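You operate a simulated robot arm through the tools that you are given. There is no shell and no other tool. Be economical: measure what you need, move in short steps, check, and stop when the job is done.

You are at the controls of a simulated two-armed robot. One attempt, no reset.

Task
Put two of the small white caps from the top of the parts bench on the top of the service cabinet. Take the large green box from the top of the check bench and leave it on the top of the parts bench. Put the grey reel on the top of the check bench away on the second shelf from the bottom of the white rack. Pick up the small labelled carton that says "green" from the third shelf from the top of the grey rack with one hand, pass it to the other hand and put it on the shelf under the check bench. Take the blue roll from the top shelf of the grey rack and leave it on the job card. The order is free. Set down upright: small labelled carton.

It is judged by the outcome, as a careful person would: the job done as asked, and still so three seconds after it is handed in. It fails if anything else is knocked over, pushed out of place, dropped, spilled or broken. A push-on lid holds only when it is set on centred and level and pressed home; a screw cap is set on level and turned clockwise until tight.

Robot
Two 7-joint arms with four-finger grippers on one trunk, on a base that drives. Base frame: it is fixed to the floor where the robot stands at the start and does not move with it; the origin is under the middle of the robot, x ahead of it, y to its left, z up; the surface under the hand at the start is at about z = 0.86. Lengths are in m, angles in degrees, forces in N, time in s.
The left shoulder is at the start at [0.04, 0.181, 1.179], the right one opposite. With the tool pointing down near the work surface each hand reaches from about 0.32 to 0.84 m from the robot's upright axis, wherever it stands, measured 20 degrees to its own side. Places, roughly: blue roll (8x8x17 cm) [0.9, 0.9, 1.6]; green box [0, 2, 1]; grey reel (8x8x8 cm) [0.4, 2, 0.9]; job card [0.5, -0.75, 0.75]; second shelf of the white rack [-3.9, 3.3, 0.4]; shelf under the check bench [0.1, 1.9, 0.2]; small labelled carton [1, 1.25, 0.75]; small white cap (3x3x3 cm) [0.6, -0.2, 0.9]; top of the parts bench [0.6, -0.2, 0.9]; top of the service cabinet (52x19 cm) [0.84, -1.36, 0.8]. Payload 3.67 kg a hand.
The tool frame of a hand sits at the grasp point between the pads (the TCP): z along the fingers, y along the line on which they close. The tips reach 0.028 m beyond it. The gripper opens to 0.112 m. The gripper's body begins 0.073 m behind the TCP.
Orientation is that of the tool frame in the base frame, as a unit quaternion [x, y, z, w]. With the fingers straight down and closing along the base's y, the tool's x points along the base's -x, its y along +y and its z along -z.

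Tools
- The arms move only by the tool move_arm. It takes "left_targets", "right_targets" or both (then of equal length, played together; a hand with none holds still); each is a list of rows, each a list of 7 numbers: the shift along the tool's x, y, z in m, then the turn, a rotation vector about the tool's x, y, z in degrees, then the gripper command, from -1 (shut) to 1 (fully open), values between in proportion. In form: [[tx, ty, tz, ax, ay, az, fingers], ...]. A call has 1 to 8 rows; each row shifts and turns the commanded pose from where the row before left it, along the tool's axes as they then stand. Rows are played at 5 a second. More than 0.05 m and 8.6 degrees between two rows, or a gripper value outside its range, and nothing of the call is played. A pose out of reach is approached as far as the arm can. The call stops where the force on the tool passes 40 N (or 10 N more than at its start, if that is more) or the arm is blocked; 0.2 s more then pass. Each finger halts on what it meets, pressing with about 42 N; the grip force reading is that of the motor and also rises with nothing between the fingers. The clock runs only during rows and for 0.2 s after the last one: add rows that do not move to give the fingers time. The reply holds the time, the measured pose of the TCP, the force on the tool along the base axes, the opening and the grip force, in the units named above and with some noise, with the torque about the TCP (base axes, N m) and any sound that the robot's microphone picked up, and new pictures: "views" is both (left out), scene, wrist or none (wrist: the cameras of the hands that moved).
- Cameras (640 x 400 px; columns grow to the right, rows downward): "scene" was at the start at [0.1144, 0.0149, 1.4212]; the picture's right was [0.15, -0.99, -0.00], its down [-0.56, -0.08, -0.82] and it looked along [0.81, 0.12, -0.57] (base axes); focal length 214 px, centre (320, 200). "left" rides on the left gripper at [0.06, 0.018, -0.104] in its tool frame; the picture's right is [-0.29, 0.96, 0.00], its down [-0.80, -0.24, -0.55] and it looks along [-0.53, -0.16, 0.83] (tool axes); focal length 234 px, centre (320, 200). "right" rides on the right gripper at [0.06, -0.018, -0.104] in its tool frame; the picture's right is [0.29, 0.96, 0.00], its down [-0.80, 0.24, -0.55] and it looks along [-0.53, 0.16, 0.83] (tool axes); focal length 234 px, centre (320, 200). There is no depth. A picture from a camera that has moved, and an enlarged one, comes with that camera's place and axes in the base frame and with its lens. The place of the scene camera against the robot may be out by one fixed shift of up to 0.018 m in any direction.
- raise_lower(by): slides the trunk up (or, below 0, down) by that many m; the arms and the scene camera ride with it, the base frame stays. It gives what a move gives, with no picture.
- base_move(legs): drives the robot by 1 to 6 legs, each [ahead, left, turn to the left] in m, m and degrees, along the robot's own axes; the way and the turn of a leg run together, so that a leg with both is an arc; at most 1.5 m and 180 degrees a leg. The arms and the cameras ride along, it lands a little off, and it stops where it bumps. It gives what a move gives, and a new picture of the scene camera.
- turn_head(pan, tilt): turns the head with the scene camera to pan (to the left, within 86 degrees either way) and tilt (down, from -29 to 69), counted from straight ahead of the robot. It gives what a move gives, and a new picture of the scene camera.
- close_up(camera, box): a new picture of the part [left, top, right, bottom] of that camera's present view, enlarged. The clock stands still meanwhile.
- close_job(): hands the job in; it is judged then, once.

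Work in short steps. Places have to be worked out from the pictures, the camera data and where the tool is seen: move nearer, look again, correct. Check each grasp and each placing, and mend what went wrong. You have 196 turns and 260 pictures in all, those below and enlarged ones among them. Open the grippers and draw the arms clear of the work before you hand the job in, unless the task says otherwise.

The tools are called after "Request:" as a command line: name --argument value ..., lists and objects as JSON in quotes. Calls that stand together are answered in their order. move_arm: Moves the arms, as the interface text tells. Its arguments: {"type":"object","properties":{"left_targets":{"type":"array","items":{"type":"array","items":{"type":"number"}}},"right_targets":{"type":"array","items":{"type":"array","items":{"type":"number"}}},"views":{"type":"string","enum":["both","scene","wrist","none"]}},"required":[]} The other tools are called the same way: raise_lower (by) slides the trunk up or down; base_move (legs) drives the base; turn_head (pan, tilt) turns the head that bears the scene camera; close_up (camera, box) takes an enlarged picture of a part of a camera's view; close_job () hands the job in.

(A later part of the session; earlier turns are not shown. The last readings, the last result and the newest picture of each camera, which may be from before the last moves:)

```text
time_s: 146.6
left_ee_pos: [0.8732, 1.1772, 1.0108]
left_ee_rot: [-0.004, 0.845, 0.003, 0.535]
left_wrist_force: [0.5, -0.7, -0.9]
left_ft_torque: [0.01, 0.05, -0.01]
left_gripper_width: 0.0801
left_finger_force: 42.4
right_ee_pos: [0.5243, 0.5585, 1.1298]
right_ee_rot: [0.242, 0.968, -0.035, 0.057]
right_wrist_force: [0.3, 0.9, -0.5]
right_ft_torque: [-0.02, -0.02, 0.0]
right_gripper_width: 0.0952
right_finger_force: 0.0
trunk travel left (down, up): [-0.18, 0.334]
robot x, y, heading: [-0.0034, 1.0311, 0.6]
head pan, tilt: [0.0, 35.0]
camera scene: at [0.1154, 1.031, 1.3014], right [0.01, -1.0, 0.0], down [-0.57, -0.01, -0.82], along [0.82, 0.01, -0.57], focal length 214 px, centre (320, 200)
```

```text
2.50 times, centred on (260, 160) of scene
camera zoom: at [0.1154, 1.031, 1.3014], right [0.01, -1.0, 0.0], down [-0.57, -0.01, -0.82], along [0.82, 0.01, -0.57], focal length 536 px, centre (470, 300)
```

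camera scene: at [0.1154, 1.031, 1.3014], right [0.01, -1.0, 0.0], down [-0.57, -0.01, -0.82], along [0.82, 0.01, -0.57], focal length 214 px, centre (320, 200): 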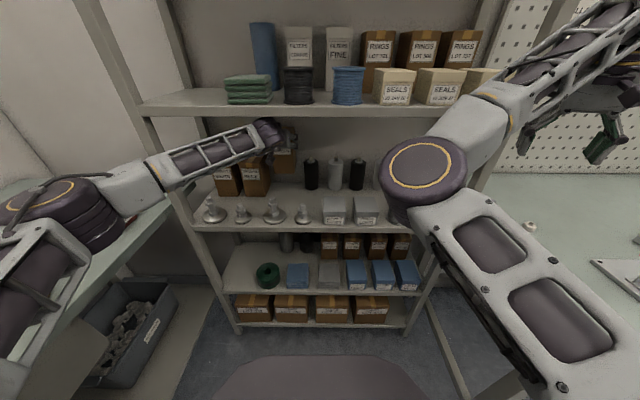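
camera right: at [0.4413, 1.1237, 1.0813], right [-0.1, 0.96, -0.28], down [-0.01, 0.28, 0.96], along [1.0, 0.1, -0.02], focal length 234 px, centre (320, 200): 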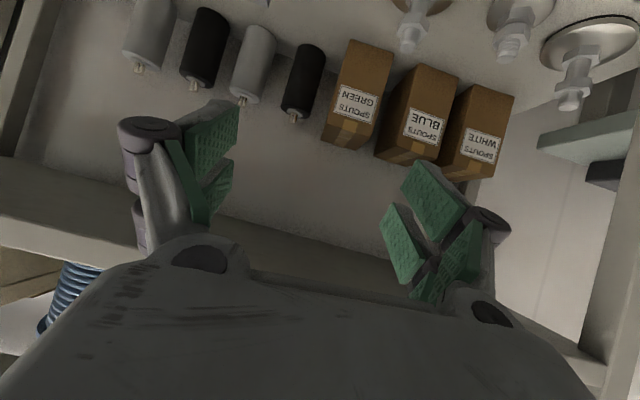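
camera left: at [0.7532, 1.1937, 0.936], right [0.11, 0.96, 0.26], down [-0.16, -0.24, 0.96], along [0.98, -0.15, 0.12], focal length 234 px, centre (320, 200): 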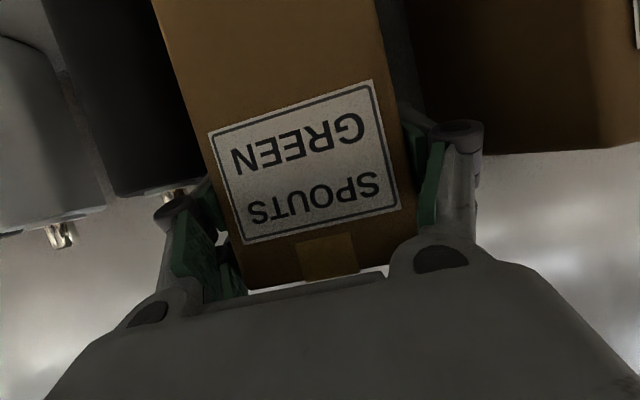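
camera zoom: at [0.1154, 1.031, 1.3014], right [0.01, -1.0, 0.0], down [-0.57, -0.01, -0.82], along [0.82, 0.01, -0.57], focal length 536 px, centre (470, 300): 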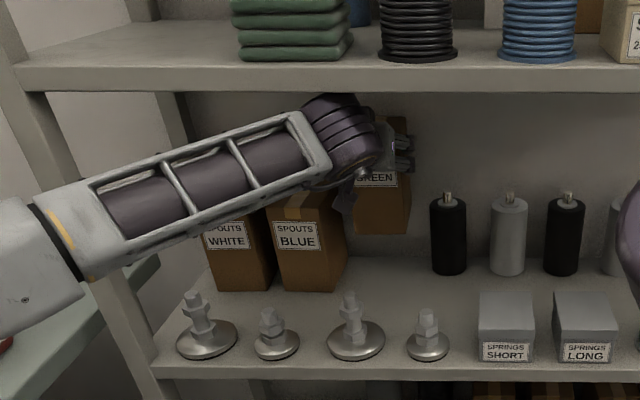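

The carton clears the spouts. I drive straight back out of the rack.

Request:
base_move --legs '[[-0.42, 0, 0]]'

```text
time_s: 149.2
left_ee_pos: [0.4462, 1.1723, 1.0109]
left_ee_rot: [-0.005, 0.845, 0.003, 0.535]
left_wrist_force: [-0.1, 0.0, -1.5]
left_ft_torque: [-0.01, 0.08, -0.04]
left_gripper_width: 0.0798
left_finger_force: 42.4
right_ee_pos: [0.0989, 0.5541, 1.1311]
right_ee_rot: [0.242, 0.968, -0.035, 0.057]
right_wrist_force: [0.2, -0.4, 0.4]
right_ft_torque: [0.0, 0.01, -0.01]
right_gripper_width: 0.0954
right_finger_force: 0.1
trunk travel left (down, up): [-0.18, 0.334]
robot x, y, heading: [-0.4242, 1.0229, 0.8]
head pan, tilt: [0.0, 35.0]
camera scene: at [-0.3109, 1.026, 1.3015], right [0.01, -1.0, 0.0], down [-0.57, -0.01, -0.82], along [0.82, 0.01, -0.57], focal length 214 px, centre (320, 200)
```

scene: 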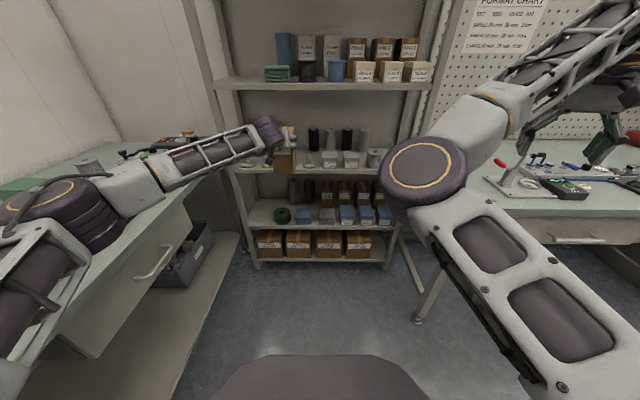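

Carton is out. Before the pass I straighten the right hand (remove its yaw and tilt) and see how its elbow settles.

Request:
move_arm --right_targets '[[0, 0, 0, 0, 0, -7, 0.9], [0, 0, 0, 0, 0, -7, 0.9], [0, 0, 0, 0, 0, -7, 0.9], [0, 0, 0, 0, 0, -7, 0.9], [0, 0, 0, 0, 6, 0, 0.9], [0, -0.03, 0, 0, 0, 0, 0.9], [0, -0.03, 0, 0, 0, 0, 0.9]]' --views "scene"

```text
time_s: 150.8
left_ee_pos: [0.4474, 1.1715, 1.0094]
left_ee_rot: [-0.005, 0.845, 0.004, 0.535]
left_wrist_force: [0.3, -0.8, -1.2]
left_ft_torque: [0.01, 0.05, 0.0]
left_gripper_width: 0.08
left_finger_force: 41.6
right_ee_pos: [0.0995, 0.495, 1.1371]
right_ee_rot: [0.003, 0.999, -0.048, -0.006]
right_wrist_force: [0.7, -0.4, 0.3]
right_ft_torque: [0.03, -0.02, -0.01]
right_gripper_width: 0.1063
right_finger_force: 0.0
trunk travel left (down, up): [-0.18, 0.334]
robot x, y, heading: [-0.427, 1.0228, 0.6]
head pan, tilt: [0.0, 35.0]
camera scene: at [-0.3103, 1.0253, 1.3014], right [0.01, -1.0, 0.0], down [-0.57, -0.01, -0.82], along [0.82, 0.01, -0.57], focal length 214 px, centre (320, 200)
```

scene: 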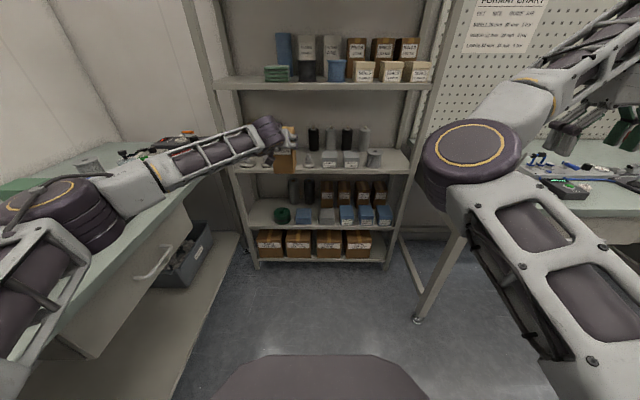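

Plan for the pass: hands facing each other in front of the body, each gripping one end of the carton near the top. First I raise the trunk and draw the left hand (with carton) in toward the middle.

Request:
raise_lower --by 0.2

Request:
move_arm --left_targets '[[0.018, -0.016, -0.0376, 0, 0, 0, -1], [0.018, -0.016, -0.0376, 0, 0, 0, -1], [0.018, -0.016, -0.0376, 0, 0, 0, -1], [0.018, -0.016, -0.0376, 0, 0, 0, -1], [0.018, -0.016, -0.0376, 0, 0, 0, -1], [0.018, -0.016, -0.0376, 0, 0, 0, -1], [0.018, -0.016, -0.0376, 0, 0, 0, -1]]' --right_targets '[[0, -0.01, 0, 0, -8.2, 0, 0.9], [0, -0.01, 0, 0, -8.2, 0, 0.9], [0, -0.01, 0, 0, -8.2, 0, 0.9], [0, -0.01, 0, 0, -8.2, 0, 0.9], [0, -0.01, 0, 0, -8.2, 0, 0.9], [0, -0.01, 0, 0, -8.2, 0, 0.9], [0, -0.01, 0, 0, -8.2, 0, 0.9]]' --views "scene"

```text
time_s: 153.0
left_ee_pos: [0.4475, 1.1722, 1.2089]
left_ee_rot: [-0.005, 0.845, 0.003, 0.535]
left_wrist_force: [0.2, 0.2, -1.5]
left_ft_torque: [0.03, 0.0, -0.02]
left_gripper_width: 0.0796
left_finger_force: 42.0
right_ee_pos: [0.0998, 0.4957, 1.3353]
right_ee_rot: [0.003, 0.999, -0.047, -0.006]
right_wrist_force: [0.1, 0.2, 0.4]
right_ft_torque: [0.0, 0.02, -0.01]
right_gripper_width: 0.1065
right_finger_force: 0.0
trunk travel left (down, up): [-0.38, 0.134]
robot x, y, heading: [-0.4292, 1.0241, 0.8]
head pan, tilt: [0.0, 35.0]
```

```text
time_s: 154.6
left_ee_pos: [0.1585, 1.0559, 1.2088]
left_ee_rot: [-0.004, 0.844, 0.004, 0.536]
left_wrist_force: [0.1, -1.0, -1.6]
left_ft_torque: [-0.01, 0.03, -0.02]
left_gripper_width: 0.0795
left_finger_force: 42.3
right_ee_pos: [0.097, 0.4246, 1.3426]
right_ee_rot: [-0.02, 0.878, -0.042, 0.476]
right_wrist_force: [0.2, -0.9, -0.1]
right_ft_torque: [0.0, -0.01, 0.02]
right_gripper_width: 0.1064
right_finger_force: 0.0
trunk travel left (down, up): [-0.38, 0.134]
robot x, y, heading: [-0.4241, 1.0224, 0.9]
head pan, tilt: [0.0, 35.0]
camera scene: at [-0.3119, 1.0241, 1.5004], right [0.01, -1.0, 0.0], down [-0.57, -0.01, -0.82], along [0.82, 0.01, -0.57], focal length 214 px, centre (320, 200)
```

scene: 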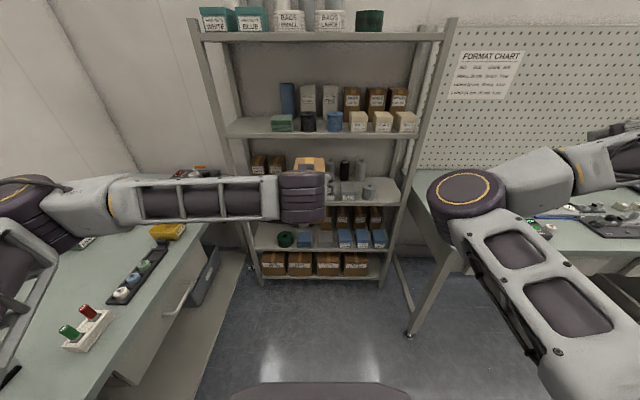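

The right elbow sits inward, which is awkward for pointing left. I try yawing the right hand counter-clockwise out there to see whether the elbow swings outward, while the left yaws the carton clockwise.

Request:
move_arm --left_targets '[[0, 0, 0, 7.4, 0, 3.52, -1], [0, 0, 0, 7.4, 0, 3.52, -1], [0, 0, 0, 7.4, 0, 3.52, -1], [0, 0, 0, 7.4, 0, 3.52, -1], [0, 0, 0, 7.4, 0, 3.52, -1], [0, 0, 0, 7.4, 0, 3.52, -1], [0, 0, 0, 7.4, 0, 3.52, -1], [0, 0, 0, 7.4, 0, 3.52, -1]]' --right_targets '[[0, 0, 0, -6.88, 0, -4.47, 0.9], [0, 0, 0, -6.88, 0, -4.47, 0.9], [0, 0, 0, -6.88, 0, -4.47, 0.9], [0, 0, 0, -6.88, 0, -4.47, 0.9], [0, 0, 0, -6.88, 0, -4.47, 0.9], [0, 0, 0, -6.88, 0, -4.47, 0.9], [0, 0, 0, -6.88, 0, -4.47, 0.9], [0, 0, 0, -6.88, 0, -4.47, 0.9]]' --views "scene"

```text
time_s: 156.4
left_ee_pos: [0.1569, 1.0544, 1.2095]
left_ee_rot: [0.402, 0.744, -0.253, 0.471]
left_wrist_force: [-0.6, -0.6, -1.9]
left_ft_torque: [0.1, 0.05, 0.0]
left_gripper_width: 0.0799
left_finger_force: 41.6
left hand out of reach, approached as far as the arm can: row 8
right_ee_pos: [0.0981, 0.4245, 1.3423]
right_ee_rot: [-0.493, 0.751, 0.223, 0.378]
right_wrist_force: [-0.7, 0.2, -0.5]
right_ft_torque: [0.03, -0.01, -0.02]
right_gripper_width: 0.1063
right_finger_force: 0.1
trunk travel left (down, up): [-0.38, 0.134]
robot x, y, heading: [-0.4252, 1.021, 0.8]
head pan, tilt: [0.0, 35.0]
camera scene: at [-0.3109, 1.0242, 1.5003], right [0.01, -1.0, 0.0], down [-0.57, -0.01, -0.82], along [0.82, 0.01, -0.57], focal length 214 px, centre (320, 200)
```

scene: 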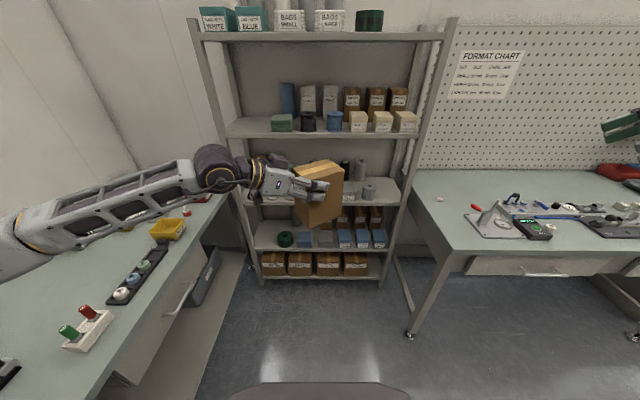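

The right elbow swung outward, and the left presents the carton nicely (yaw −57°). I bring the left in closer so it can yaw further, and continue the right to point left.

Request:
move_arm --left_targets '[[0.0102, -0.0362, -0.0215, 0, 0, 0, -1], [0.0102, -0.0362, -0.0215, 0, 0, 0, -1], [0.0102, -0.0362, -0.0215, 0, 0, 0, -1], [0, 0, 0, 7.4, 0, 3.52, -1], [0, 0, 0, 7.4, 0, 3.52, -1], [0, 0, 0, 7.4, 0, 3.52, -1], [0, 0, 0, 7.4, 0, 3.52, -1]]' --right_targets '[[0, 0, 0, 0, -8, 0, 0.9], [0, 0, 0, -7.1, 0, -4.1, 0.9], [0, 0, 0, -7.1, 0, -4.1, 0.9], [0, 0, 0, -7.1, 0, -4.1, 0.9], [0, 0, 0, 0, 0, 0, 0.9], [0, 0, 0, 0, 0, 0, 0.9], [0, 0, 0, 0, 0, 0, 0.9]]' --views "scene"

```text
time_s: 158.0
left_ee_pos: [0.0272, 1.0588, 1.2047]
left_ee_rot: [0.452, 0.714, -0.285, 0.452]
left_wrist_force: [0.3, 0.5, -1.3]
left_ft_torque: [0.04, 0.0, 0.0]
left_gripper_width: 0.0798
left_finger_force: 42.1
left hand out of reach, approached as far as the arm can: row 5, 6, 7
right_ee_pos: [0.0694, 0.4722, 1.315]
right_ee_rot: [0.62, -0.612, -0.333, -0.36]
right_wrist_force: [-0.1, 0.1, -1.0]
right_ft_torque: [-0.01, -0.02, 0.02]
right_gripper_width: 0.1063
right_finger_force: 0.1
right hand out of reach, approached as far as the arm can: row 3, 4
trunk travel left (down, up): [-0.38, 0.134]
robot x, y, heading: [-0.4257, 1.0254, 0.9]
head pan, tilt: [0.0, 35.0]
camera scene: at [-0.31, 1.0276, 1.5002], right [0.01, -1.0, 0.0], down [-0.57, -0.01, -0.82], along [0.82, 0.01, -0.57], focal length 214 px, centre (320, 200)
```

scene: 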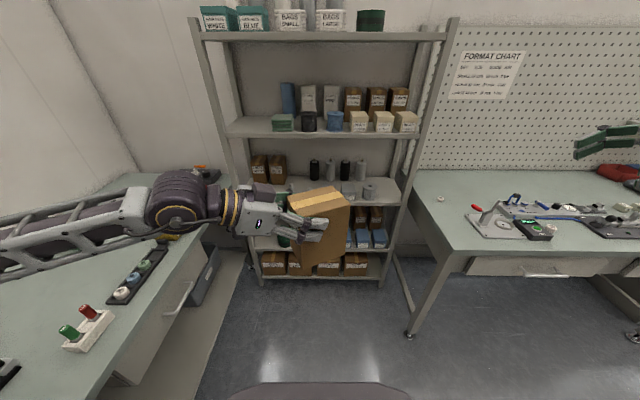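

Left at −65°, right at +88°. I bring the left closer still to gain yaw, and move the right inward.

Request:
move_arm --left_targets '[[-0.0047, -0.045, 0.0097, 0, 0, 0, -1], [-0.0047, -0.045, 0.0097, 0, 0, 0, -1], [0, 0, 0, 7.4, 0, 3.52, -1], [0, 0, 0, 7.4, 0, 3.52, -1], [0, 0, 0, 7.4, 0, 3.52, -1], [0, 0, 0, 0, 0, 0, -1]]' --right_targets '[[-0.0095, 0.006, 0.041, 0, 0, 0, 0.9], [-0.0095, 0.006, 0.041, 0, 0, 0, 0.9], [-0.0095, 0.006, 0.041, 0, 0, 0, 0.9], [-0.0095, 0.006, 0.041, 0, 0, 0, 0.9], [-0.0095, 0.006, 0.041, 0, 0, 0, 0.9], [-0.0095, 0.006, 0.041, 0, 0, 0, 0.9]]' --views "both"

```text
time_s: 159.4
left_ee_pos: [-0.0282, 0.9938, 1.2103]
left_ee_rot: [0.517, 0.668, -0.327, 0.424]
left_wrist_force: [-0.2, 0.2, -2.3]
left_ft_torque: [0.05, 0.03, 0.01]
left_gripper_width: 0.0798
left_finger_force: 42.3
left hand out of reach, approached as far as the arm can: row 2, 4, 5
right_ee_pos: [0.0366, 0.7113, 1.2365]
right_ee_rot: [0.621, -0.61, -0.338, -0.358]
right_wrist_force: [-0.3, 0.4, 1.3]
right_ft_torque: [-0.07, -0.02, 0.02]
right_gripper_width: 0.1065
right_finger_force: 0.1
trunk travel left (down, up): [-0.38, 0.134]
robot x, y, heading: [-0.423, 1.0246, 0.7]
head pan, tilt: [0.0, 35.0]
camera scene: at [-0.3101, 1.0286, 1.5002], right [0.01, -1.0, 0.0], down [-0.57, -0.01, -0.82], along [0.82, 0.01, -0.57], focal length 214 px, centre (320, 200)
camera right: at [0.0543, 0.5897, 1.2396], right [-0.95, -0.15, -0.28], down [-0.27, -0.06, 0.96], along [-0.16, 0.99, 0.02], focal length 234 px, centre (320, 200)
camera left: at [-0.0429, 1.1129, 1.2012], right [0.96, 0.12, 0.26], down [-0.27, 0.09, 0.96], along [0.09, -0.99, 0.12], focal length 234 px, centre (320, 200)
```

scene: 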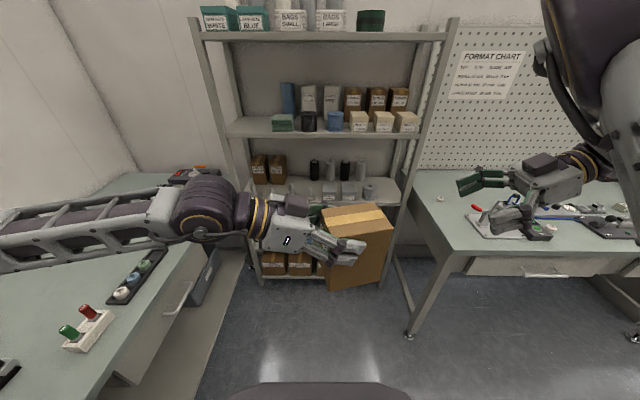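
right: 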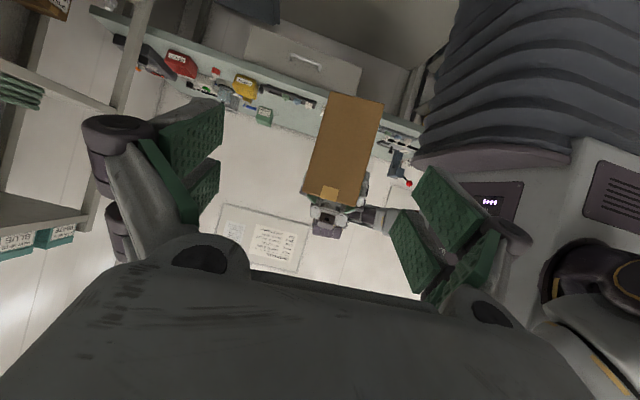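
left: 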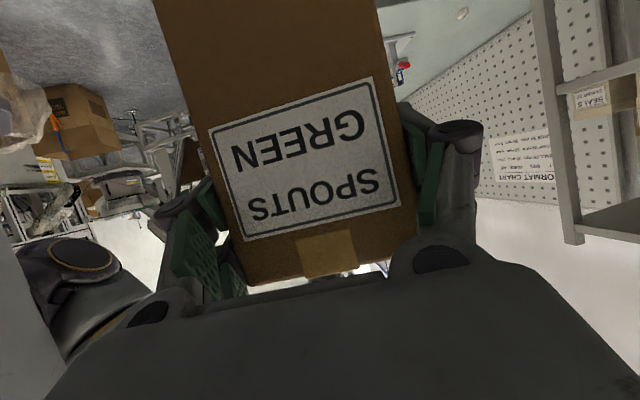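

Very good view: the right camera looks at the carton's end. I need about 16° more relative yaw; I try two more right yaw steps and one left.

Request:
move_arm --left_targets '[[0, 0, 0, 4, 0, 1.9, -1], [0, 0, 0, 0, 0, 0, -1]]' --right_targets '[[0, 0, 0, -7.03, 0, -4.22, 0.9], [0, 0, 0, -5, 0, -3, 0.9]]' --views "wrist"

```text
time_s: 160.0
left_ee_pos: [-0.0293, 0.992, 1.211]
left_ee_rot: [0.517, 0.669, -0.325, 0.424]
left_wrist_force: [-0.4, 0.0, -2.9]
left_ft_torque: [0.02, 0.0, 0.0]
left_gripper_width: 0.0794
left_finger_force: 42.1
left hand out of reach, approached as far as the arm can: row 1
right_ee_pos: [0.0366, 0.7092, 1.2365]
right_ee_rot: [0.693, -0.529, -0.378, -0.312]
right_wrist_force: [-0.2, 0.9, 0.3]
right_ft_torque: [0.01, 0.0, 0.0]
right_gripper_width: 0.1064
right_finger_force: 0.0
trunk travel left (down, up): [-0.38, 0.134]
robot x, y, heading: [-0.423, 1.0249, 0.4]
head pan, tilt: [0.0, 35.0]
camera right: at [0.0829, 0.5972, 1.2397], right [-0.88, -0.38, -0.28], down [-0.25, -0.12, 0.96], along [-0.4, 0.92, 0.02], focal length 234 px, centre (320, 200)
camera left: at [-0.0431, 1.1113, 1.2014], right [0.96, 0.12, 0.26], down [-0.27, 0.09, 0.96], along [0.09, -0.99, 0.12], focal length 234 px, centre (320, 200)
```

right: 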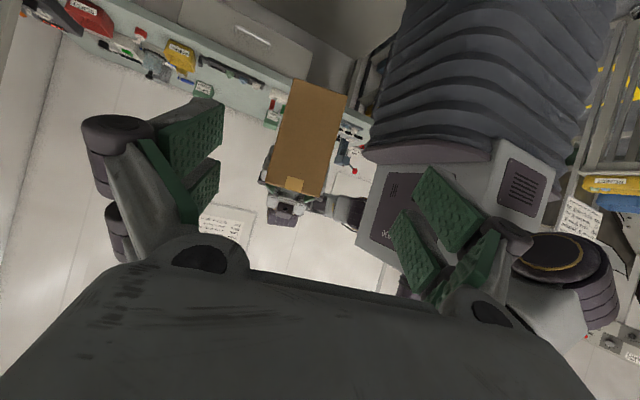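
left: 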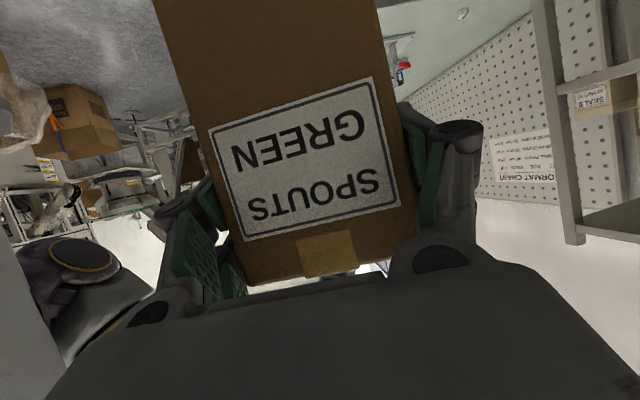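

Now right yaw 103°, left −75.5°: antiparallel within 1–2°. The carton's end face projects exactly where computed. I advance the right hand 60 % of the way.

Request:
move_arm --right_targets '[[-0.0191, -0.0012, 0.0414, 0, 0, 0, 0.9], [-0.0191, -0.0012, 0.0414, 0, 0, 0, 0.9], [-0.0191, -0.0012, 0.0414, 0, 0, 0, 0.9]]' --views "both"

```text
time_s: 160.8
left_ee_pos: [-0.0299, 0.9909, 1.2114]
left_ee_rot: [0.517, 0.668, -0.325, 0.424]
left_wrist_force: [-0.5, 0.0, -1.9]
left_ft_torque: [0.06, 0.01, 0.0]
left_gripper_width: 0.0797
left_finger_force: 42.3
right_ee_pos: [0.0082, 0.8168, 1.2231]
right_ee_rot: [0.667, -0.534, -0.39, -0.343]
right_wrist_force: [-0.5, 1.0, 0.2]
right_ft_torque: [-0.02, 0.0, -0.01]
right_gripper_width: 0.1064
right_finger_force: 0.1
right hand out of reach, approached as far as the arm can: row 3
trunk travel left (down, up): [-0.38, 0.134]
robot x, y, heading: [-0.4261, 1.0208, 0.7]
head pan, tilt: [0.0, 35.0]
camera scene: at [-0.3121, 1.0249, 1.5005], right [0.01, -1.0, 0.0], down [-0.57, -0.01, -0.82], along [0.82, 0.01, -0.57], focal length 214 px, centre (320, 200)
camera right: at [0.0498, 0.7019, 1.2187], right [-0.9, -0.31, -0.29], down [-0.25, -0.18, 0.95], along [-0.35, 0.93, 0.08], focal length 234 px, centre (320, 200)
```

scene: 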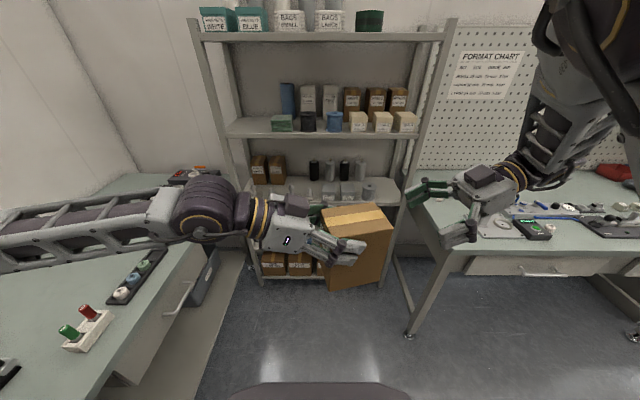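
right: 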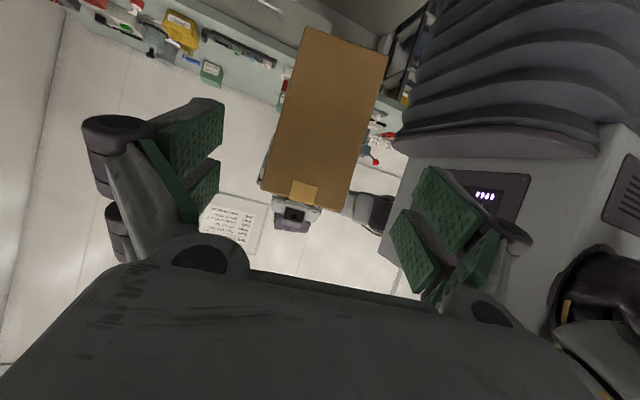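

The right arm reached its inward limit about 12 cm short. I move the left hand with the carton toward it.

Request:
move_arm --left_targets '[[-0.0135, 0.002, 0.0285, 0, 0, 0, -1], [-0.0135, 0.002, 0.0285, 0, 0, 0, -1], [0, 0, 0, 0, 0, 0, -1]]' --views "none"

```text
time_s: 161.6
left_ee_pos: [-0.0097, 0.9327, 1.2109]
left_ee_rot: [0.516, 0.668, -0.326, 0.425]
left_wrist_force: [0.2, 0.1, -2.4]
left_ft_torque: [0.06, -0.04, 0.0]
left_gripper_width: 0.0797
left_finger_force: 42.3
right_ee_pos: [0.0111, 0.8216, 1.2269]
right_ee_rot: [0.67, -0.532, -0.388, -0.343]
right_wrist_force: [-0.5, -0.2, 0.6]
right_ft_torque: [-0.06, -0.03, 0.01]
right_gripper_width: 0.1061
right_finger_force: 0.0
trunk travel left (down, up): [-0.38, 0.134]
robot x, y, heading: [-0.4252, 1.0231, 0.7]
head pan, tilt: [0.0, 35.0]
```

Left moves easily. I bring it most of the remaining way and check from the right camera.

Request:
move_arm --left_targets '[[-0.017, -0.0045, 0.0195, 0, 0, 0, -1], [0, 0, 0, 0, 0, 0, -1]]' --views "none"

Request:
close_up --camera "right" --box '[0, 0, 640, 400]'

Request:
close_up --camera "scene" --box '[230, 120, 550, 320]'

```text
time_s: 162.2
left_ee_pos: [-0.0064, 0.9084, 1.2181]
left_ee_rot: [0.516, 0.669, -0.325, 0.425]
left_wrist_force: [0.6, -0.3, -2.5]
left_ft_torque: [0.02, 0.03, -0.01]
left_gripper_width: 0.0798
left_finger_force: 41.8
right_ee_pos: [0.0102, 0.8214, 1.2261]
right_ee_rot: [0.67, -0.531, -0.388, -0.344]
right_wrist_force: [0.4, 0.8, 0.0]
right_ft_torque: [-0.05, 0.0, 0.0]
right_gripper_width: 0.1066
right_finger_force: 0.0
trunk travel left (down, up): [-0.38, 0.134]
robot x, y, heading: [-0.4268, 1.0219, 0.6]
head pan, tilt: [0.0, 35.0]
```

```text
1.00 times, centred on (320, 200) of right (not enlarged: the box is as wide or as high as the picture)
camera zoom: at [0.052, 0.7071, 1.2222], right [-0.9, -0.32, -0.3], down [-0.26, -0.18, 0.95], along [-0.36, 0.93, 0.08], focal length 234 px, centre (320, 200)
```

zoom: 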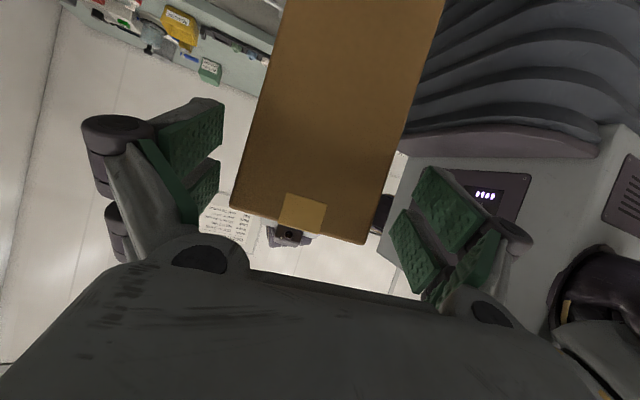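

```text
2.00 times, centred on (390, 220) of scene
camera zoom: at [-0.311, 1.0272, 1.5003], right [0.01, -1.0, 0.0], down [-0.57, -0.01, -0.82], along [0.82, 0.01, -0.57], focal length 429 px, centre (180, 160)
```

zoom: 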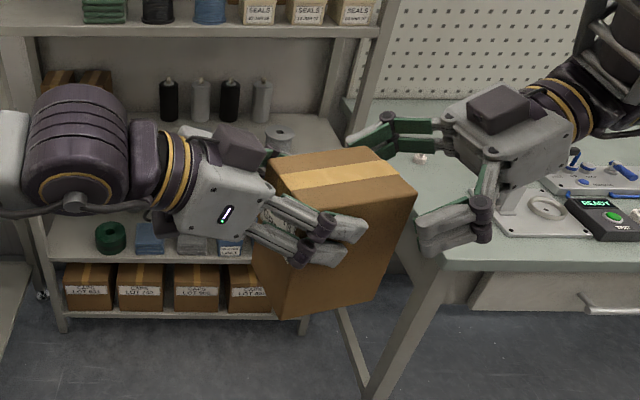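

The right fingers straddle the carton's far end. One more 2.7 cm of left motion, then the right closes.

Request:
move_arm --left_targets '[[-0.0151, -0.002, 0.0227, 0, 0, 0, -1], [0, 0, 0, 0, 0, 0, -1], [0, 0, 0, 0, 0, 0, -1], [0, 0, 0, 0, 0, 0, -1], [0, 0, 0, 0, 0, 0, -1]]' --right_targets '[[0, 0, 0, 0, 0, 0, 0.9], [0, 0, 0, 0, 0, 0, -1], [0, 0, 0, 0, 0, 0, -1], [0, 0, 0, 0, 0, 0, -1], [0, 0, 0, 0, 0, 0, -1]]' --views "wrist"

Request:
close_up --camera "scene" --box '[230, 120, 550, 320]'

```text
time_s: 163.4
left_ee_pos: [-0.0033, 0.8821, 1.2215]
left_ee_rot: [0.518, 0.668, -0.326, 0.423]
left_wrist_force: [-27.2, 18.8, -3.5]
left_ft_torque: [0.56, -1.31, -1.4]
left_gripper_width: 0.0797
left_finger_force: 41.9
right_ee_pos: [0.0103, 0.8212, 1.2273]
right_ee_rot: [0.671, -0.53, -0.388, -0.345]
right_wrist_force: [25.6, -17.5, 1.5]
right_ft_torque: [-0.47, 1.19, 0.12]
right_gripper_width: 0.0817
right_finger_force: 42.3
trunk travel left (down, up): [-0.38, 0.134]
robot x, y, heading: [-0.4275, 1.0245, 0.4]
head pan, tilt: [0.0, 35.0]
camera right: at [0.0528, 0.7071, 1.2225], right [-0.9, -0.32, -0.3], down [-0.26, -0.18, 0.95], along [-0.36, 0.93, 0.08], focal length 234 px, centre (320, 200)
camera left: at [-0.0172, 1.001, 1.2122], right [0.96, 0.12, 0.26], down [-0.27, 0.09, 0.96], along [0.09, -0.99, 0.12], focal length 234 px, centre (320, 200)
```

right: 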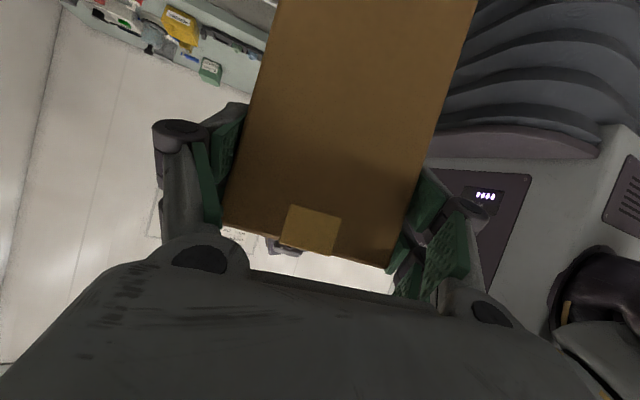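
left: 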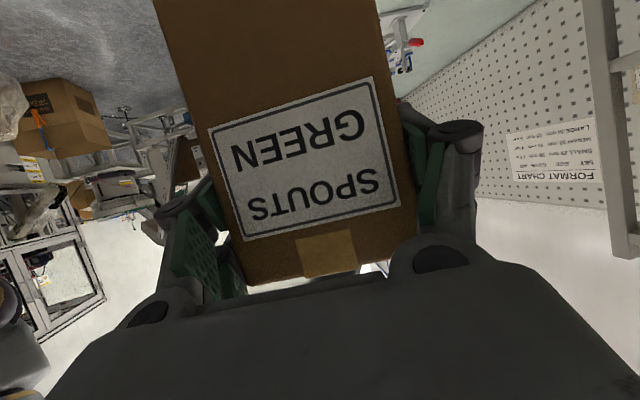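

```text
2.00 times, centred on (390, 220) of scene
camera zoom: at [-0.3108, 1.0265, 1.5003], right [0.01, -1.0, 0.0], down [-0.57, -0.01, -0.82], along [0.82, 0.01, -0.57], focal length 429 px, centre (180, 160)
```

zoom: 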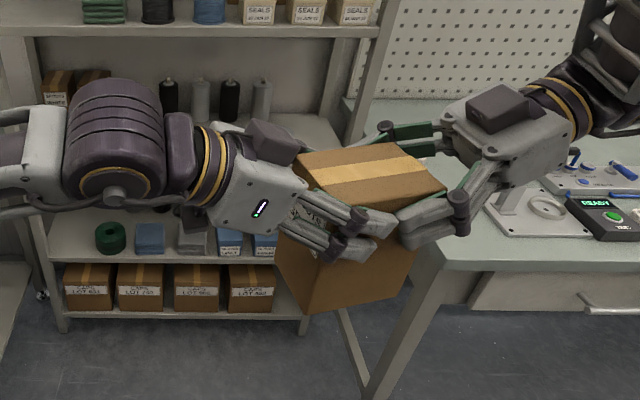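

Both hands hold it. The left opens and withdraws straight back.

Request:
move_arm --left_targets '[[0, 0, 0, 0, 0, 0, 0.4], [0, 0, 0, 0, 0, 0, 0.75], [0, 0, 0, 0, 0, 0, 0.75], [0, 0, -0.02, 0, 0, 0, 0.75], [0, 0, -0.04, 0, 0, 0, 0.75], [0, 0, -0.04, 0, 0, 0, 0.75]]' --views "scene"

Request:
close_up --camera "right" --box '[0, 0, 640, 400]'

```text
time_s: 164.8
left_ee_pos: [-0.0263, 0.9683, 1.2653]
left_ee_rot: [0.518, 0.668, -0.325, 0.424]
left_wrist_force: [-0.2, 0.8, 0.0]
left_ft_torque: [0.0, 0.03, 0.02]
left_gripper_width: 0.0981
left_finger_force: 0.0
right_ee_pos: [0.0104, 0.8219, 1.2265]
right_ee_rot: [0.671, -0.53, -0.389, -0.343]
right_wrist_force: [0.5, 0.2, 0.0]
right_ft_torque: [-0.08, -0.02, -0.06]
right_gripper_width: 0.0799
right_finger_force: 41.3
trunk travel left (down, up): [-0.38, 0.134]
robot x, y, heading: [-0.4249, 1.0234, 0.6]
head pan, tilt: [0.0, 35.0]
camera scene: at [-0.3113, 1.027, 1.5004], right [0.01, -1.0, 0.0], down [-0.57, -0.01, -0.82], along [0.82, 0.01, -0.57], focal length 214 px, centre (320, 200)
```

scene: 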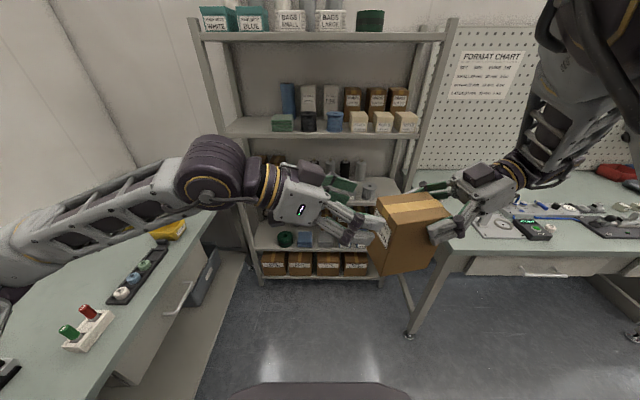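

```text
1.00 times, centred on (320, 200) of right (not enlarged: the box is as wide or as high as the picture)
camera zoom: at [0.0516, 0.7073, 1.2221], right [-0.9, -0.32, -0.3], down [-0.26, -0.18, 0.95], along [-0.36, 0.93, 0.08], focal length 234 px, centre (320, 200)
```

zoom: 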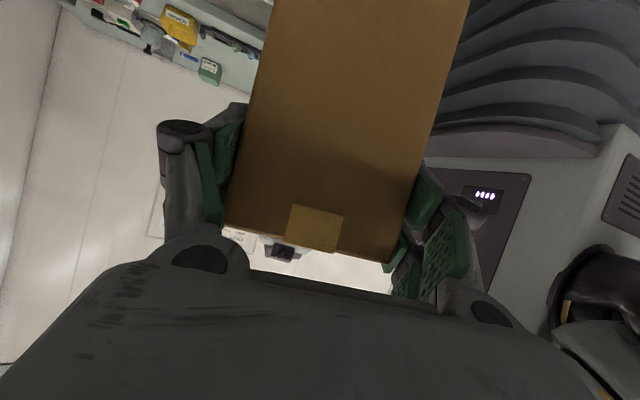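

The pass succeeded. I move away from the benches and turn 90° left to face the check bench.

Request:
move_arm --left_targets '[[0, 0, -0.045, 0, 0, 0, 0.75], [0, 0, -0.045, 0, 0, 0, 0.75], [0, 0, -0.045, 0, 0, 0, 0.75]]' --views "none"

Request:
base_move --legs '[[0.1, -0.3, 0], [0, 0, 89]]'

Request:
turn_head --pan 0 --tilt 50

```text
time_s: 165.6
left_ee_pos: [-0.0343, 1.0082, 1.284]
left_ee_rot: [0.516, 0.67, -0.325, 0.424]
left_wrist_force: [-0.9, -0.4, 0.4]
left_ft_torque: [0.03, 0.0, 0.01]
left_gripper_width: 0.098
left_finger_force: 0.0
left hand out of reach, approached as far as the arm can: row 1, 2, 3
right_ee_pos: [0.0108, 0.8218, 1.2262]
right_ee_rot: [0.672, -0.529, -0.39, -0.342]
right_wrist_force: [-0.8, 0.3, -0.9]
right_ft_torque: [-0.06, 0.05, 0.03]
right_gripper_width: 0.0801
right_finger_force: 42.7
trunk travel left (down, up): [-0.38, 0.134]
robot x, y, heading: [-0.4277, 1.0221, 0.5]
head pan, tilt: [0.0, 35.0]
```

```text
time_s: 171.9
left_ee_pos: [-0.3067, 1.1128, 1.2842]
left_ee_rot: [-0.11, 0.838, 0.07, 0.53]
left_wrist_force: [-0.1, -0.1, -0.7]
left_ft_torque: [-0.03, 0.01, 0.01]
left_gripper_width: 0.098
left_finger_force: 0.1
right_ee_pos: [-0.1212, 1.1582, 1.2253]
right_ee_rot: [0.848, 0.099, -0.519, 0.033]
right_wrist_force: [-0.2, 0.4, -0.2]
right_ft_torque: [0.02, -0.04, -0.02]
right_gripper_width: 0.0797
right_finger_force: 42.3
trunk travel left (down, up): [-0.38, 0.134]
robot x, y, heading: [-0.3211, 0.7217, 90.9]
head pan, tilt: [0.0, 35.0]
camera scene: at [-0.3162, 0.8316, 1.5003], right [1.0, 0.01, 0.0], down [0.01, -0.57, -0.82], along [-0.01, 0.82, -0.57], focal length 214 px, centre (320, 200)
```

scene: 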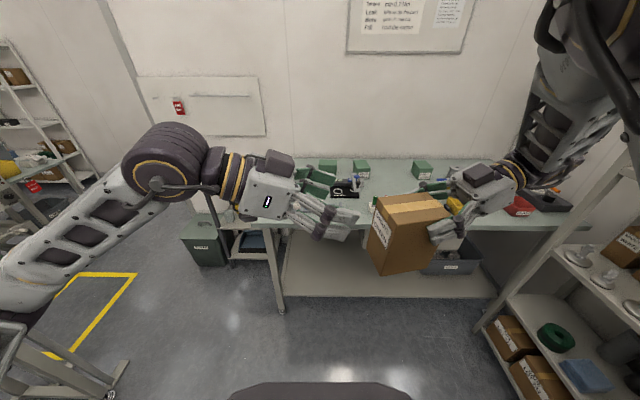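

```text
time_s: 172.7
left_ee_pos: [-0.308, 1.1127, 1.2835]
left_ee_rot: [-0.11, 0.838, 0.071, 0.529]
left_wrist_force: [0.4, -0.5, 0.0]
left_ft_torque: [0.04, -0.01, -0.03]
left_gripper_width: 0.0983
left_finger_force: 0.1
right_ee_pos: [-0.121, 1.1566, 1.2255]
right_ee_rot: [0.847, 0.099, -0.521, 0.033]
right_wrist_force: [0.9, -0.3, 0.8]
right_ft_torque: [0.02, -0.06, -0.01]
right_gripper_width: 0.0795
right_finger_force: 41.7
trunk travel left (down, up): [-0.38, 0.134]
robot x, y, heading: [-0.3222, 0.7228, 91.2]
head pan, tilt: [0.0, 50.0]
camera scene: at [-0.3161, 0.8206, 1.4786], right [1.0, 0.01, 0.0], down [0.01, -0.77, -0.64], along [-0.01, 0.64, -0.77], focal length 214 px, centre (320, 200)
```

scene: 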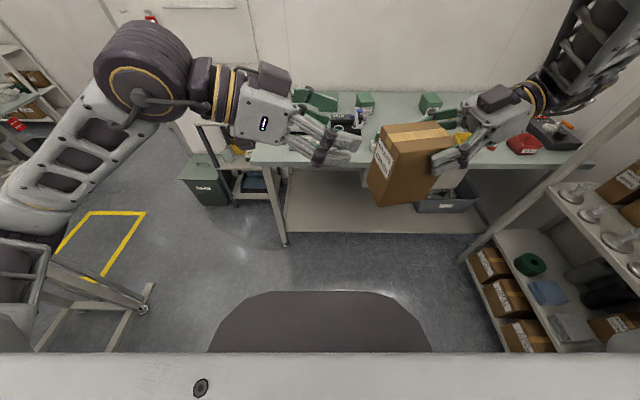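

Facing the check bench; lower shelf front at y≈1.6, free for x≈−0.5…0.3. I rotate the right hand back to point forward with the carton, and unwind the left.

Request:
move_arm --left_targets '[[0, 0, 0, -7.4, 0, -3.52, 0.75], [0, 0, 0, -7.4, 0, -3.52, 0.75], [0, 0, 0, -7.4, 0, -3.52, 0.75], [0, 0, 0, -7.4, 0, -3.52, 0.75], [0, 0, 0, -7.4, 0, -3.52, 0.75], [0, 0, 0, -7.4, 0, -3.52, 0.75], [0, 0, 0, -7.4, 0, -3.52, 0.75], [0, 0, 0, -7.4, 0, -3.52, 0.75]]' --right_targets '[[0, 0, 0, 7.45, 0, 3.88, -1], [0, 0, 0, 7.45, 0, 3.88, -1], [0, 0, 0, 7.45, 0, 3.88, -1], [0, 0, 0, 7.45, 0, 3.88, -1], [0, 0, 0, 7.45, 0, 3.88, -1], [0, 0, 0, 7.45, 0, 3.88, -1], [0, 0, 0, 7.45, 0, 3.88, -1], [0, 0, 0, 7.45, 0, 3.88, -1]]' --views "scene"

```text
time_s: 174.5
left_ee_pos: [-0.2968, 1.1308, 1.2943]
left_ee_rot: [-0.546, 0.644, 0.347, 0.408]
left_wrist_force: [-0.6, -0.2, 0.3]
left_ft_torque: [0.07, 0.01, 0.01]
left_gripper_width: 0.0979
left_finger_force: 0.0
left hand out of reach, approached as far as the arm can: row 3, 4
right_ee_pos: [-0.0481, 1.1932, 1.2238]
right_ee_rot: [0.736, -0.4, -0.486, -0.248]
right_wrist_force: [0.2, -0.2, 0.2]
right_ft_torque: [-0.05, -0.06, 0.01]
right_gripper_width: 0.0798
right_finger_force: 41.6
right hand out of reach, approached as far as the arm can: row 5, 6, 7, 8
trunk travel left (down, up): [-0.38, 0.134]
robot x, y, heading: [-0.3211, 0.7211, 91.1]
head pan, tilt: [0.0, 50.0]
camera scene: at [-0.3141, 0.8203, 1.4786], right [1.0, 0.01, 0.0], down [0.01, -0.77, -0.64], along [-0.01, 0.64, -0.77], focal length 214 px, centre (320, 200)
```

scene: 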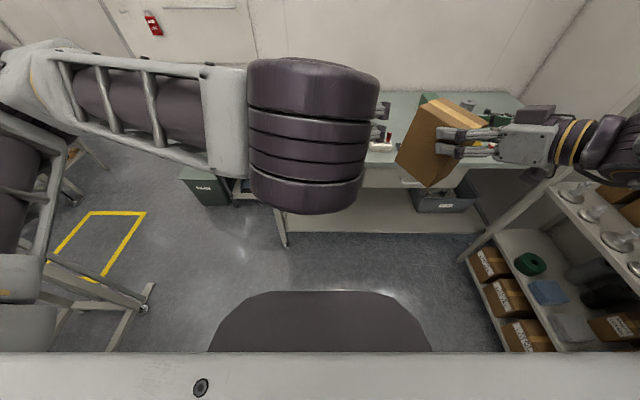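

Right needs room to finish turning. I extend it forward a little, continue the clockwise yaw, and shift the left hand to its own side.

Request:
move_arm --left_targets '[[0, 0.03, 0, 0, 0, 0, 0.75], [0, 0.03, 0, 0, 0, 0, 0.75], [0, 0.03, 0, 0, 0, 0, 0.75], [0, 0.03, 0, 0, 0, 0, 0.75], [0, 0, 0, 0, 0, 0, 0.75], [0, 0, 0, 0, 0, 0, 0.75], [0, 0, 0, 0, 0, 0, 0.75]]' --right_targets '[[-0.021, -0.0306, 0.021, 0, 0, 0, -1], [-0.021, -0.0306, 0.021, 0, 0, 0, -1], [-0.021, -0.0306, 0.021, 0, 0, 0, -1], [0, 0, 0, 7.67, 0, 3.4, -1], [0, 0, 0, 7.67, 0, 3.4, -1], [0, 0, 0, 7.67, 0, 3.4, -1], [0, 0, 0, 7.67, 0, 3.4, -1]]' --views "scene"

```text
time_s: 176.1
left_ee_pos: [-0.3997, 1.1696, 1.3102]
left_ee_rot: [-0.546, 0.645, 0.345, 0.408]
left_wrist_force: [0.4, 0.3, 1.0]
left_ft_torque: [0.02, -0.02, -0.02]
left_gripper_width: 0.0981
left_finger_force: 0.2
left hand out of reach, approached as far as the arm can: row 2, 3, 4
right_ee_pos: [0.0725, 1.3181, 1.2518]
right_ee_rot: [-0.588, 0.602, 0.389, 0.376]
right_wrist_force: [0.2, -1.2, -2.1]
right_ft_torque: [-0.07, -0.02, 0.02]
right_gripper_width: 0.0799
right_finger_force: 42.1
right hand out of reach, approached as far as the arm can: row 5, 6, 7
trunk travel left (down, up): [-0.38, 0.134]
robot x, y, heading: [-0.3191, 0.7185, 90.7]
head pan, tilt: [0.0, 50.0]
camera scene: at [-0.3168, 0.8199, 1.4786], right [1.0, 0.01, 0.0], down [0.01, -0.77, -0.64], along [-0.01, 0.64, -0.77], focal length 214 px, centre (320, 200)
```

scene: 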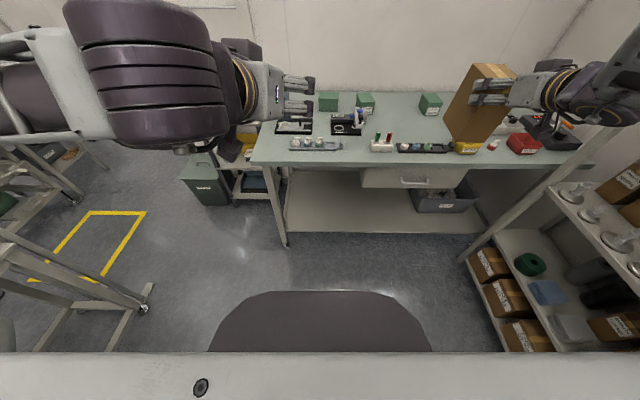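

The carton now points toward the bench. I shift the base left away from the rack, correct pitch/roll so the carton is upright, and lower the trunk.

Request:
base_move --legs '[[0, 0.22, 0]]'

Request:
move_arm --right_targets '[[0, 0, 0, 0, 3, -4.7, -1], [0, 0, 0, 0, 0, 0, -1]]' --views "none"

Request:
raise_lower --by -0.36

Request:
turn_head --pan -15 --tilt 35

```text
time_s: 177.9
left_ee_pos: [-0.6218, 1.167, 1.3085]
left_ee_rot: [-0.546, 0.646, 0.346, 0.407]
left_wrist_force: [0.0, 0.5, 0.3]
left_ft_torque: [0.03, -0.02, -0.02]
left_gripper_width: 0.0978
left_finger_force: 0.1
right_ee_pos: [-0.1538, 1.3174, 1.2547]
right_ee_rot: [-0.589, 0.598, 0.394, 0.375]
right_wrist_force: [-0.2, -0.4, -2.6]
right_ft_torque: [-0.07, -0.02, 0.03]
right_gripper_width: 0.0801
right_finger_force: 41.9
trunk travel left (down, up): [-0.38, 0.134]
robot x, y, heading: [-0.5418, 0.7168, 90.9]
head pan, tilt: [0.0, 50.0]
camera scene: at [-0.5388, 0.8176, 1.4786], right [1.0, 0.01, 0.0], down [0.01, -0.77, -0.64], along [-0.01, 0.64, -0.77], focal length 214 px, centre (320, 200)
```

scene: 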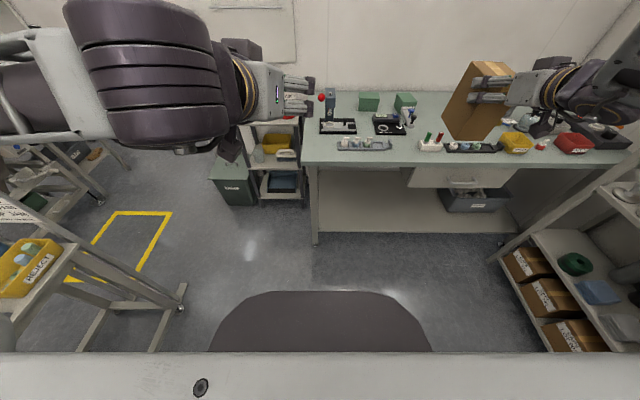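

```text
time_s: 178.5
left_ee_pos: [-0.6215, 1.1668, 1.3097]
left_ee_rot: [-0.546, 0.645, 0.346, 0.408]
left_wrist_force: [-0.4, 0.1, 0.0]
left_ft_torque: [-0.02, 0.02, 0.03]
left_gripper_width: 0.098
left_finger_force: 0.0
right_ee_pos: [-0.1476, 1.3157, 1.2554]
right_ee_rot: [0.607, -0.595, -0.38, -0.365]
right_wrist_force: [0.1, 0.1, -2.1]
right_ft_torque: [-0.02, 0.01, 0.01]
right_gripper_width: 0.0799
right_finger_force: 42.8
trunk travel left (down, up): [-0.38, 0.134]
robot x, y, heading: [-0.5475, 0.7175, 90.8]
head pan, tilt: [0.0, 50.0]
```

```text
time_s: 182.0
left_ee_pos: [-0.6223, 1.1669, 0.9505]
left_ee_rot: [-0.546, 0.645, 0.346, 0.407]
left_wrist_force: [0.1, 0.2, 0.3]
left_ft_torque: [-0.04, 0.01, 0.05]
left_gripper_width: 0.0979
left_finger_force: 0.0
right_ee_pos: [-0.1449, 1.3132, 0.8867]
right_ee_rot: [0.607, -0.599, -0.375, -0.363]
right_wrist_force: [0.2, 0.8, -1.5]
right_ft_torque: [-0.06, 0.0, 0.01]
right_gripper_width: 0.0797
right_finger_force: 42.4
trunk travel left (down, up): [-0.02, 0.494]
robot x, y, heading: [-0.5438, 0.715, 91.1]
head pan, tilt: [0.0, 50.0]
```

```text
time_s: 182.7
left_ee_pos: [-0.6211, 1.1657, 0.9502]
left_ee_rot: [-0.546, 0.646, 0.345, 0.407]
left_wrist_force: [0.0, -0.2, -0.1]
left_ft_torque: [0.01, 0.02, 0.02]
left_gripper_width: 0.0982
left_finger_force: 0.0
right_ee_pos: [-0.1438, 1.3152, 0.887]
right_ee_rot: [0.608, -0.599, -0.374, -0.362]
right_wrist_force: [-0.6, 0.1, -2.1]
right_ft_torque: [-0.08, 0.01, 0.03]
right_gripper_width: 0.0798
right_finger_force: 42.1
trunk travel left (down, up): [-0.02, 0.494]
robot x, y, heading: [-0.5461, 0.7185, 90.8]
head pan, tilt: [-15.0, 35.0]
camera scene: at [-0.5171, 0.8258, 1.1407], right [0.97, -0.25, 0.0], down [-0.14, -0.56, -0.82], along [0.2, 0.79, -0.57], focal length 214 px, centre (320, 200)
```

scene: 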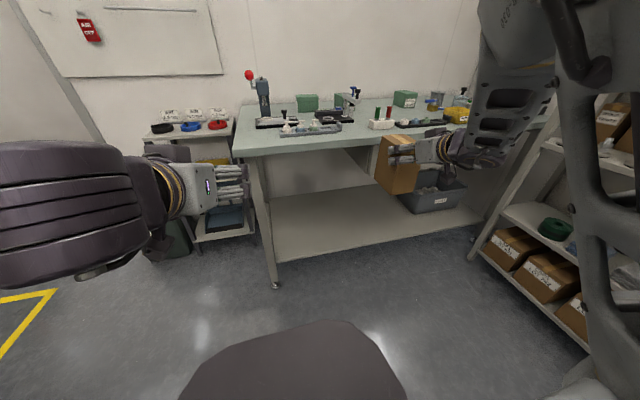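

The lower shelf is clearly visible and free around x≈−0.15. I zoom to check that the carton hangs upright.

Request:
close_up --camera "scene" --box '[320, 90, 520, 215]'

Request:
move_arm --right_targets '[[0.0444, 0, 0.0228, 0, 0, 0, -1], [0.0444, 0, 0.0228, 0, 0, 0, -1], [0.0444, 0, 0.0228, 0, 0, 0, -1], [0.0444, 0, 0.0228, 0, 0, 0, -1], [0.0444, 0, 0.0228, 0, 0, 0, -1], [0.0444, 0, 0.0228, 0, 0, 0, -1]]' --views "scene"

```text
3.20 times, centred on (420, 152) of scene
camera zoom: at [-0.5171, 0.8258, 1.1407], right [0.97, -0.25, 0.0], down [-0.14, -0.56, -0.82], along [0.2, 0.79, -0.57], focal length 686 px, centre (0, 352)
```

zoom: 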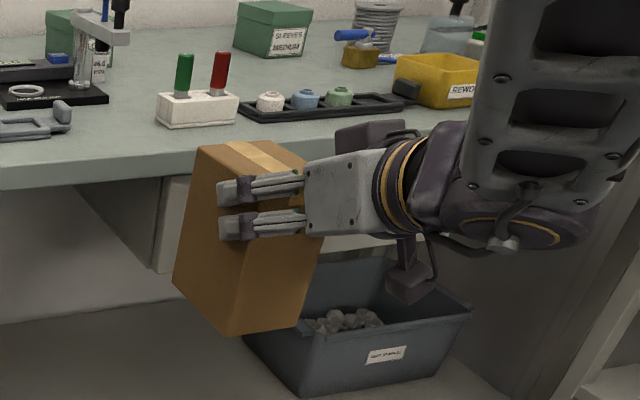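

```text
time_s: 184.1
left_ee_pos: [-0.622, 1.1675, 0.9494]
left_ee_rot: [-0.546, 0.646, 0.345, 0.407]
left_wrist_force: [1.3, 0.2, 0.0]
left_ft_torque: [0.0, 0.03, -0.04]
left_gripper_width: 0.0981
left_finger_force: 0.1
right_ee_pos: [-0.139, 1.3184, 0.5976]
right_ee_rot: [0.624, -0.582, -0.362, -0.376]
right_wrist_force: [-0.1, 0.0, -1.5]
right_ft_torque: [-0.08, 0.02, 0.04]
right_gripper_width: 0.0796
right_finger_force: 41.9
trunk travel left (down, up): [-0.02, 0.494]
robot x, y, heading: [-0.543, 0.7177, 90.8]
head pan, tilt: [-15.0, 35.0]
camera scene: at [-0.5165, 0.8265, 1.1407], right [0.97, -0.25, 0.0], down [-0.14, -0.56, -0.82], along [0.2, 0.79, -0.57], focal length 214 px, centre (320, 200)
```

scene: 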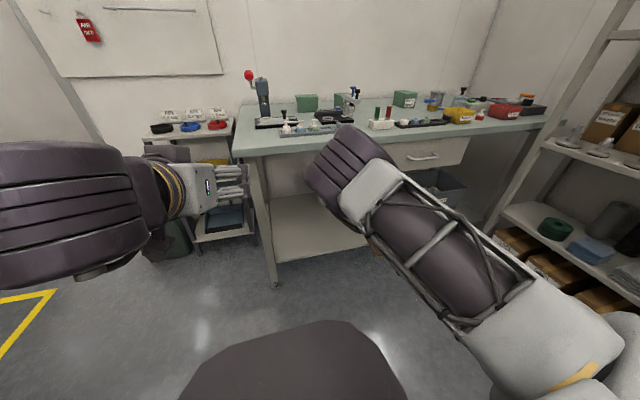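

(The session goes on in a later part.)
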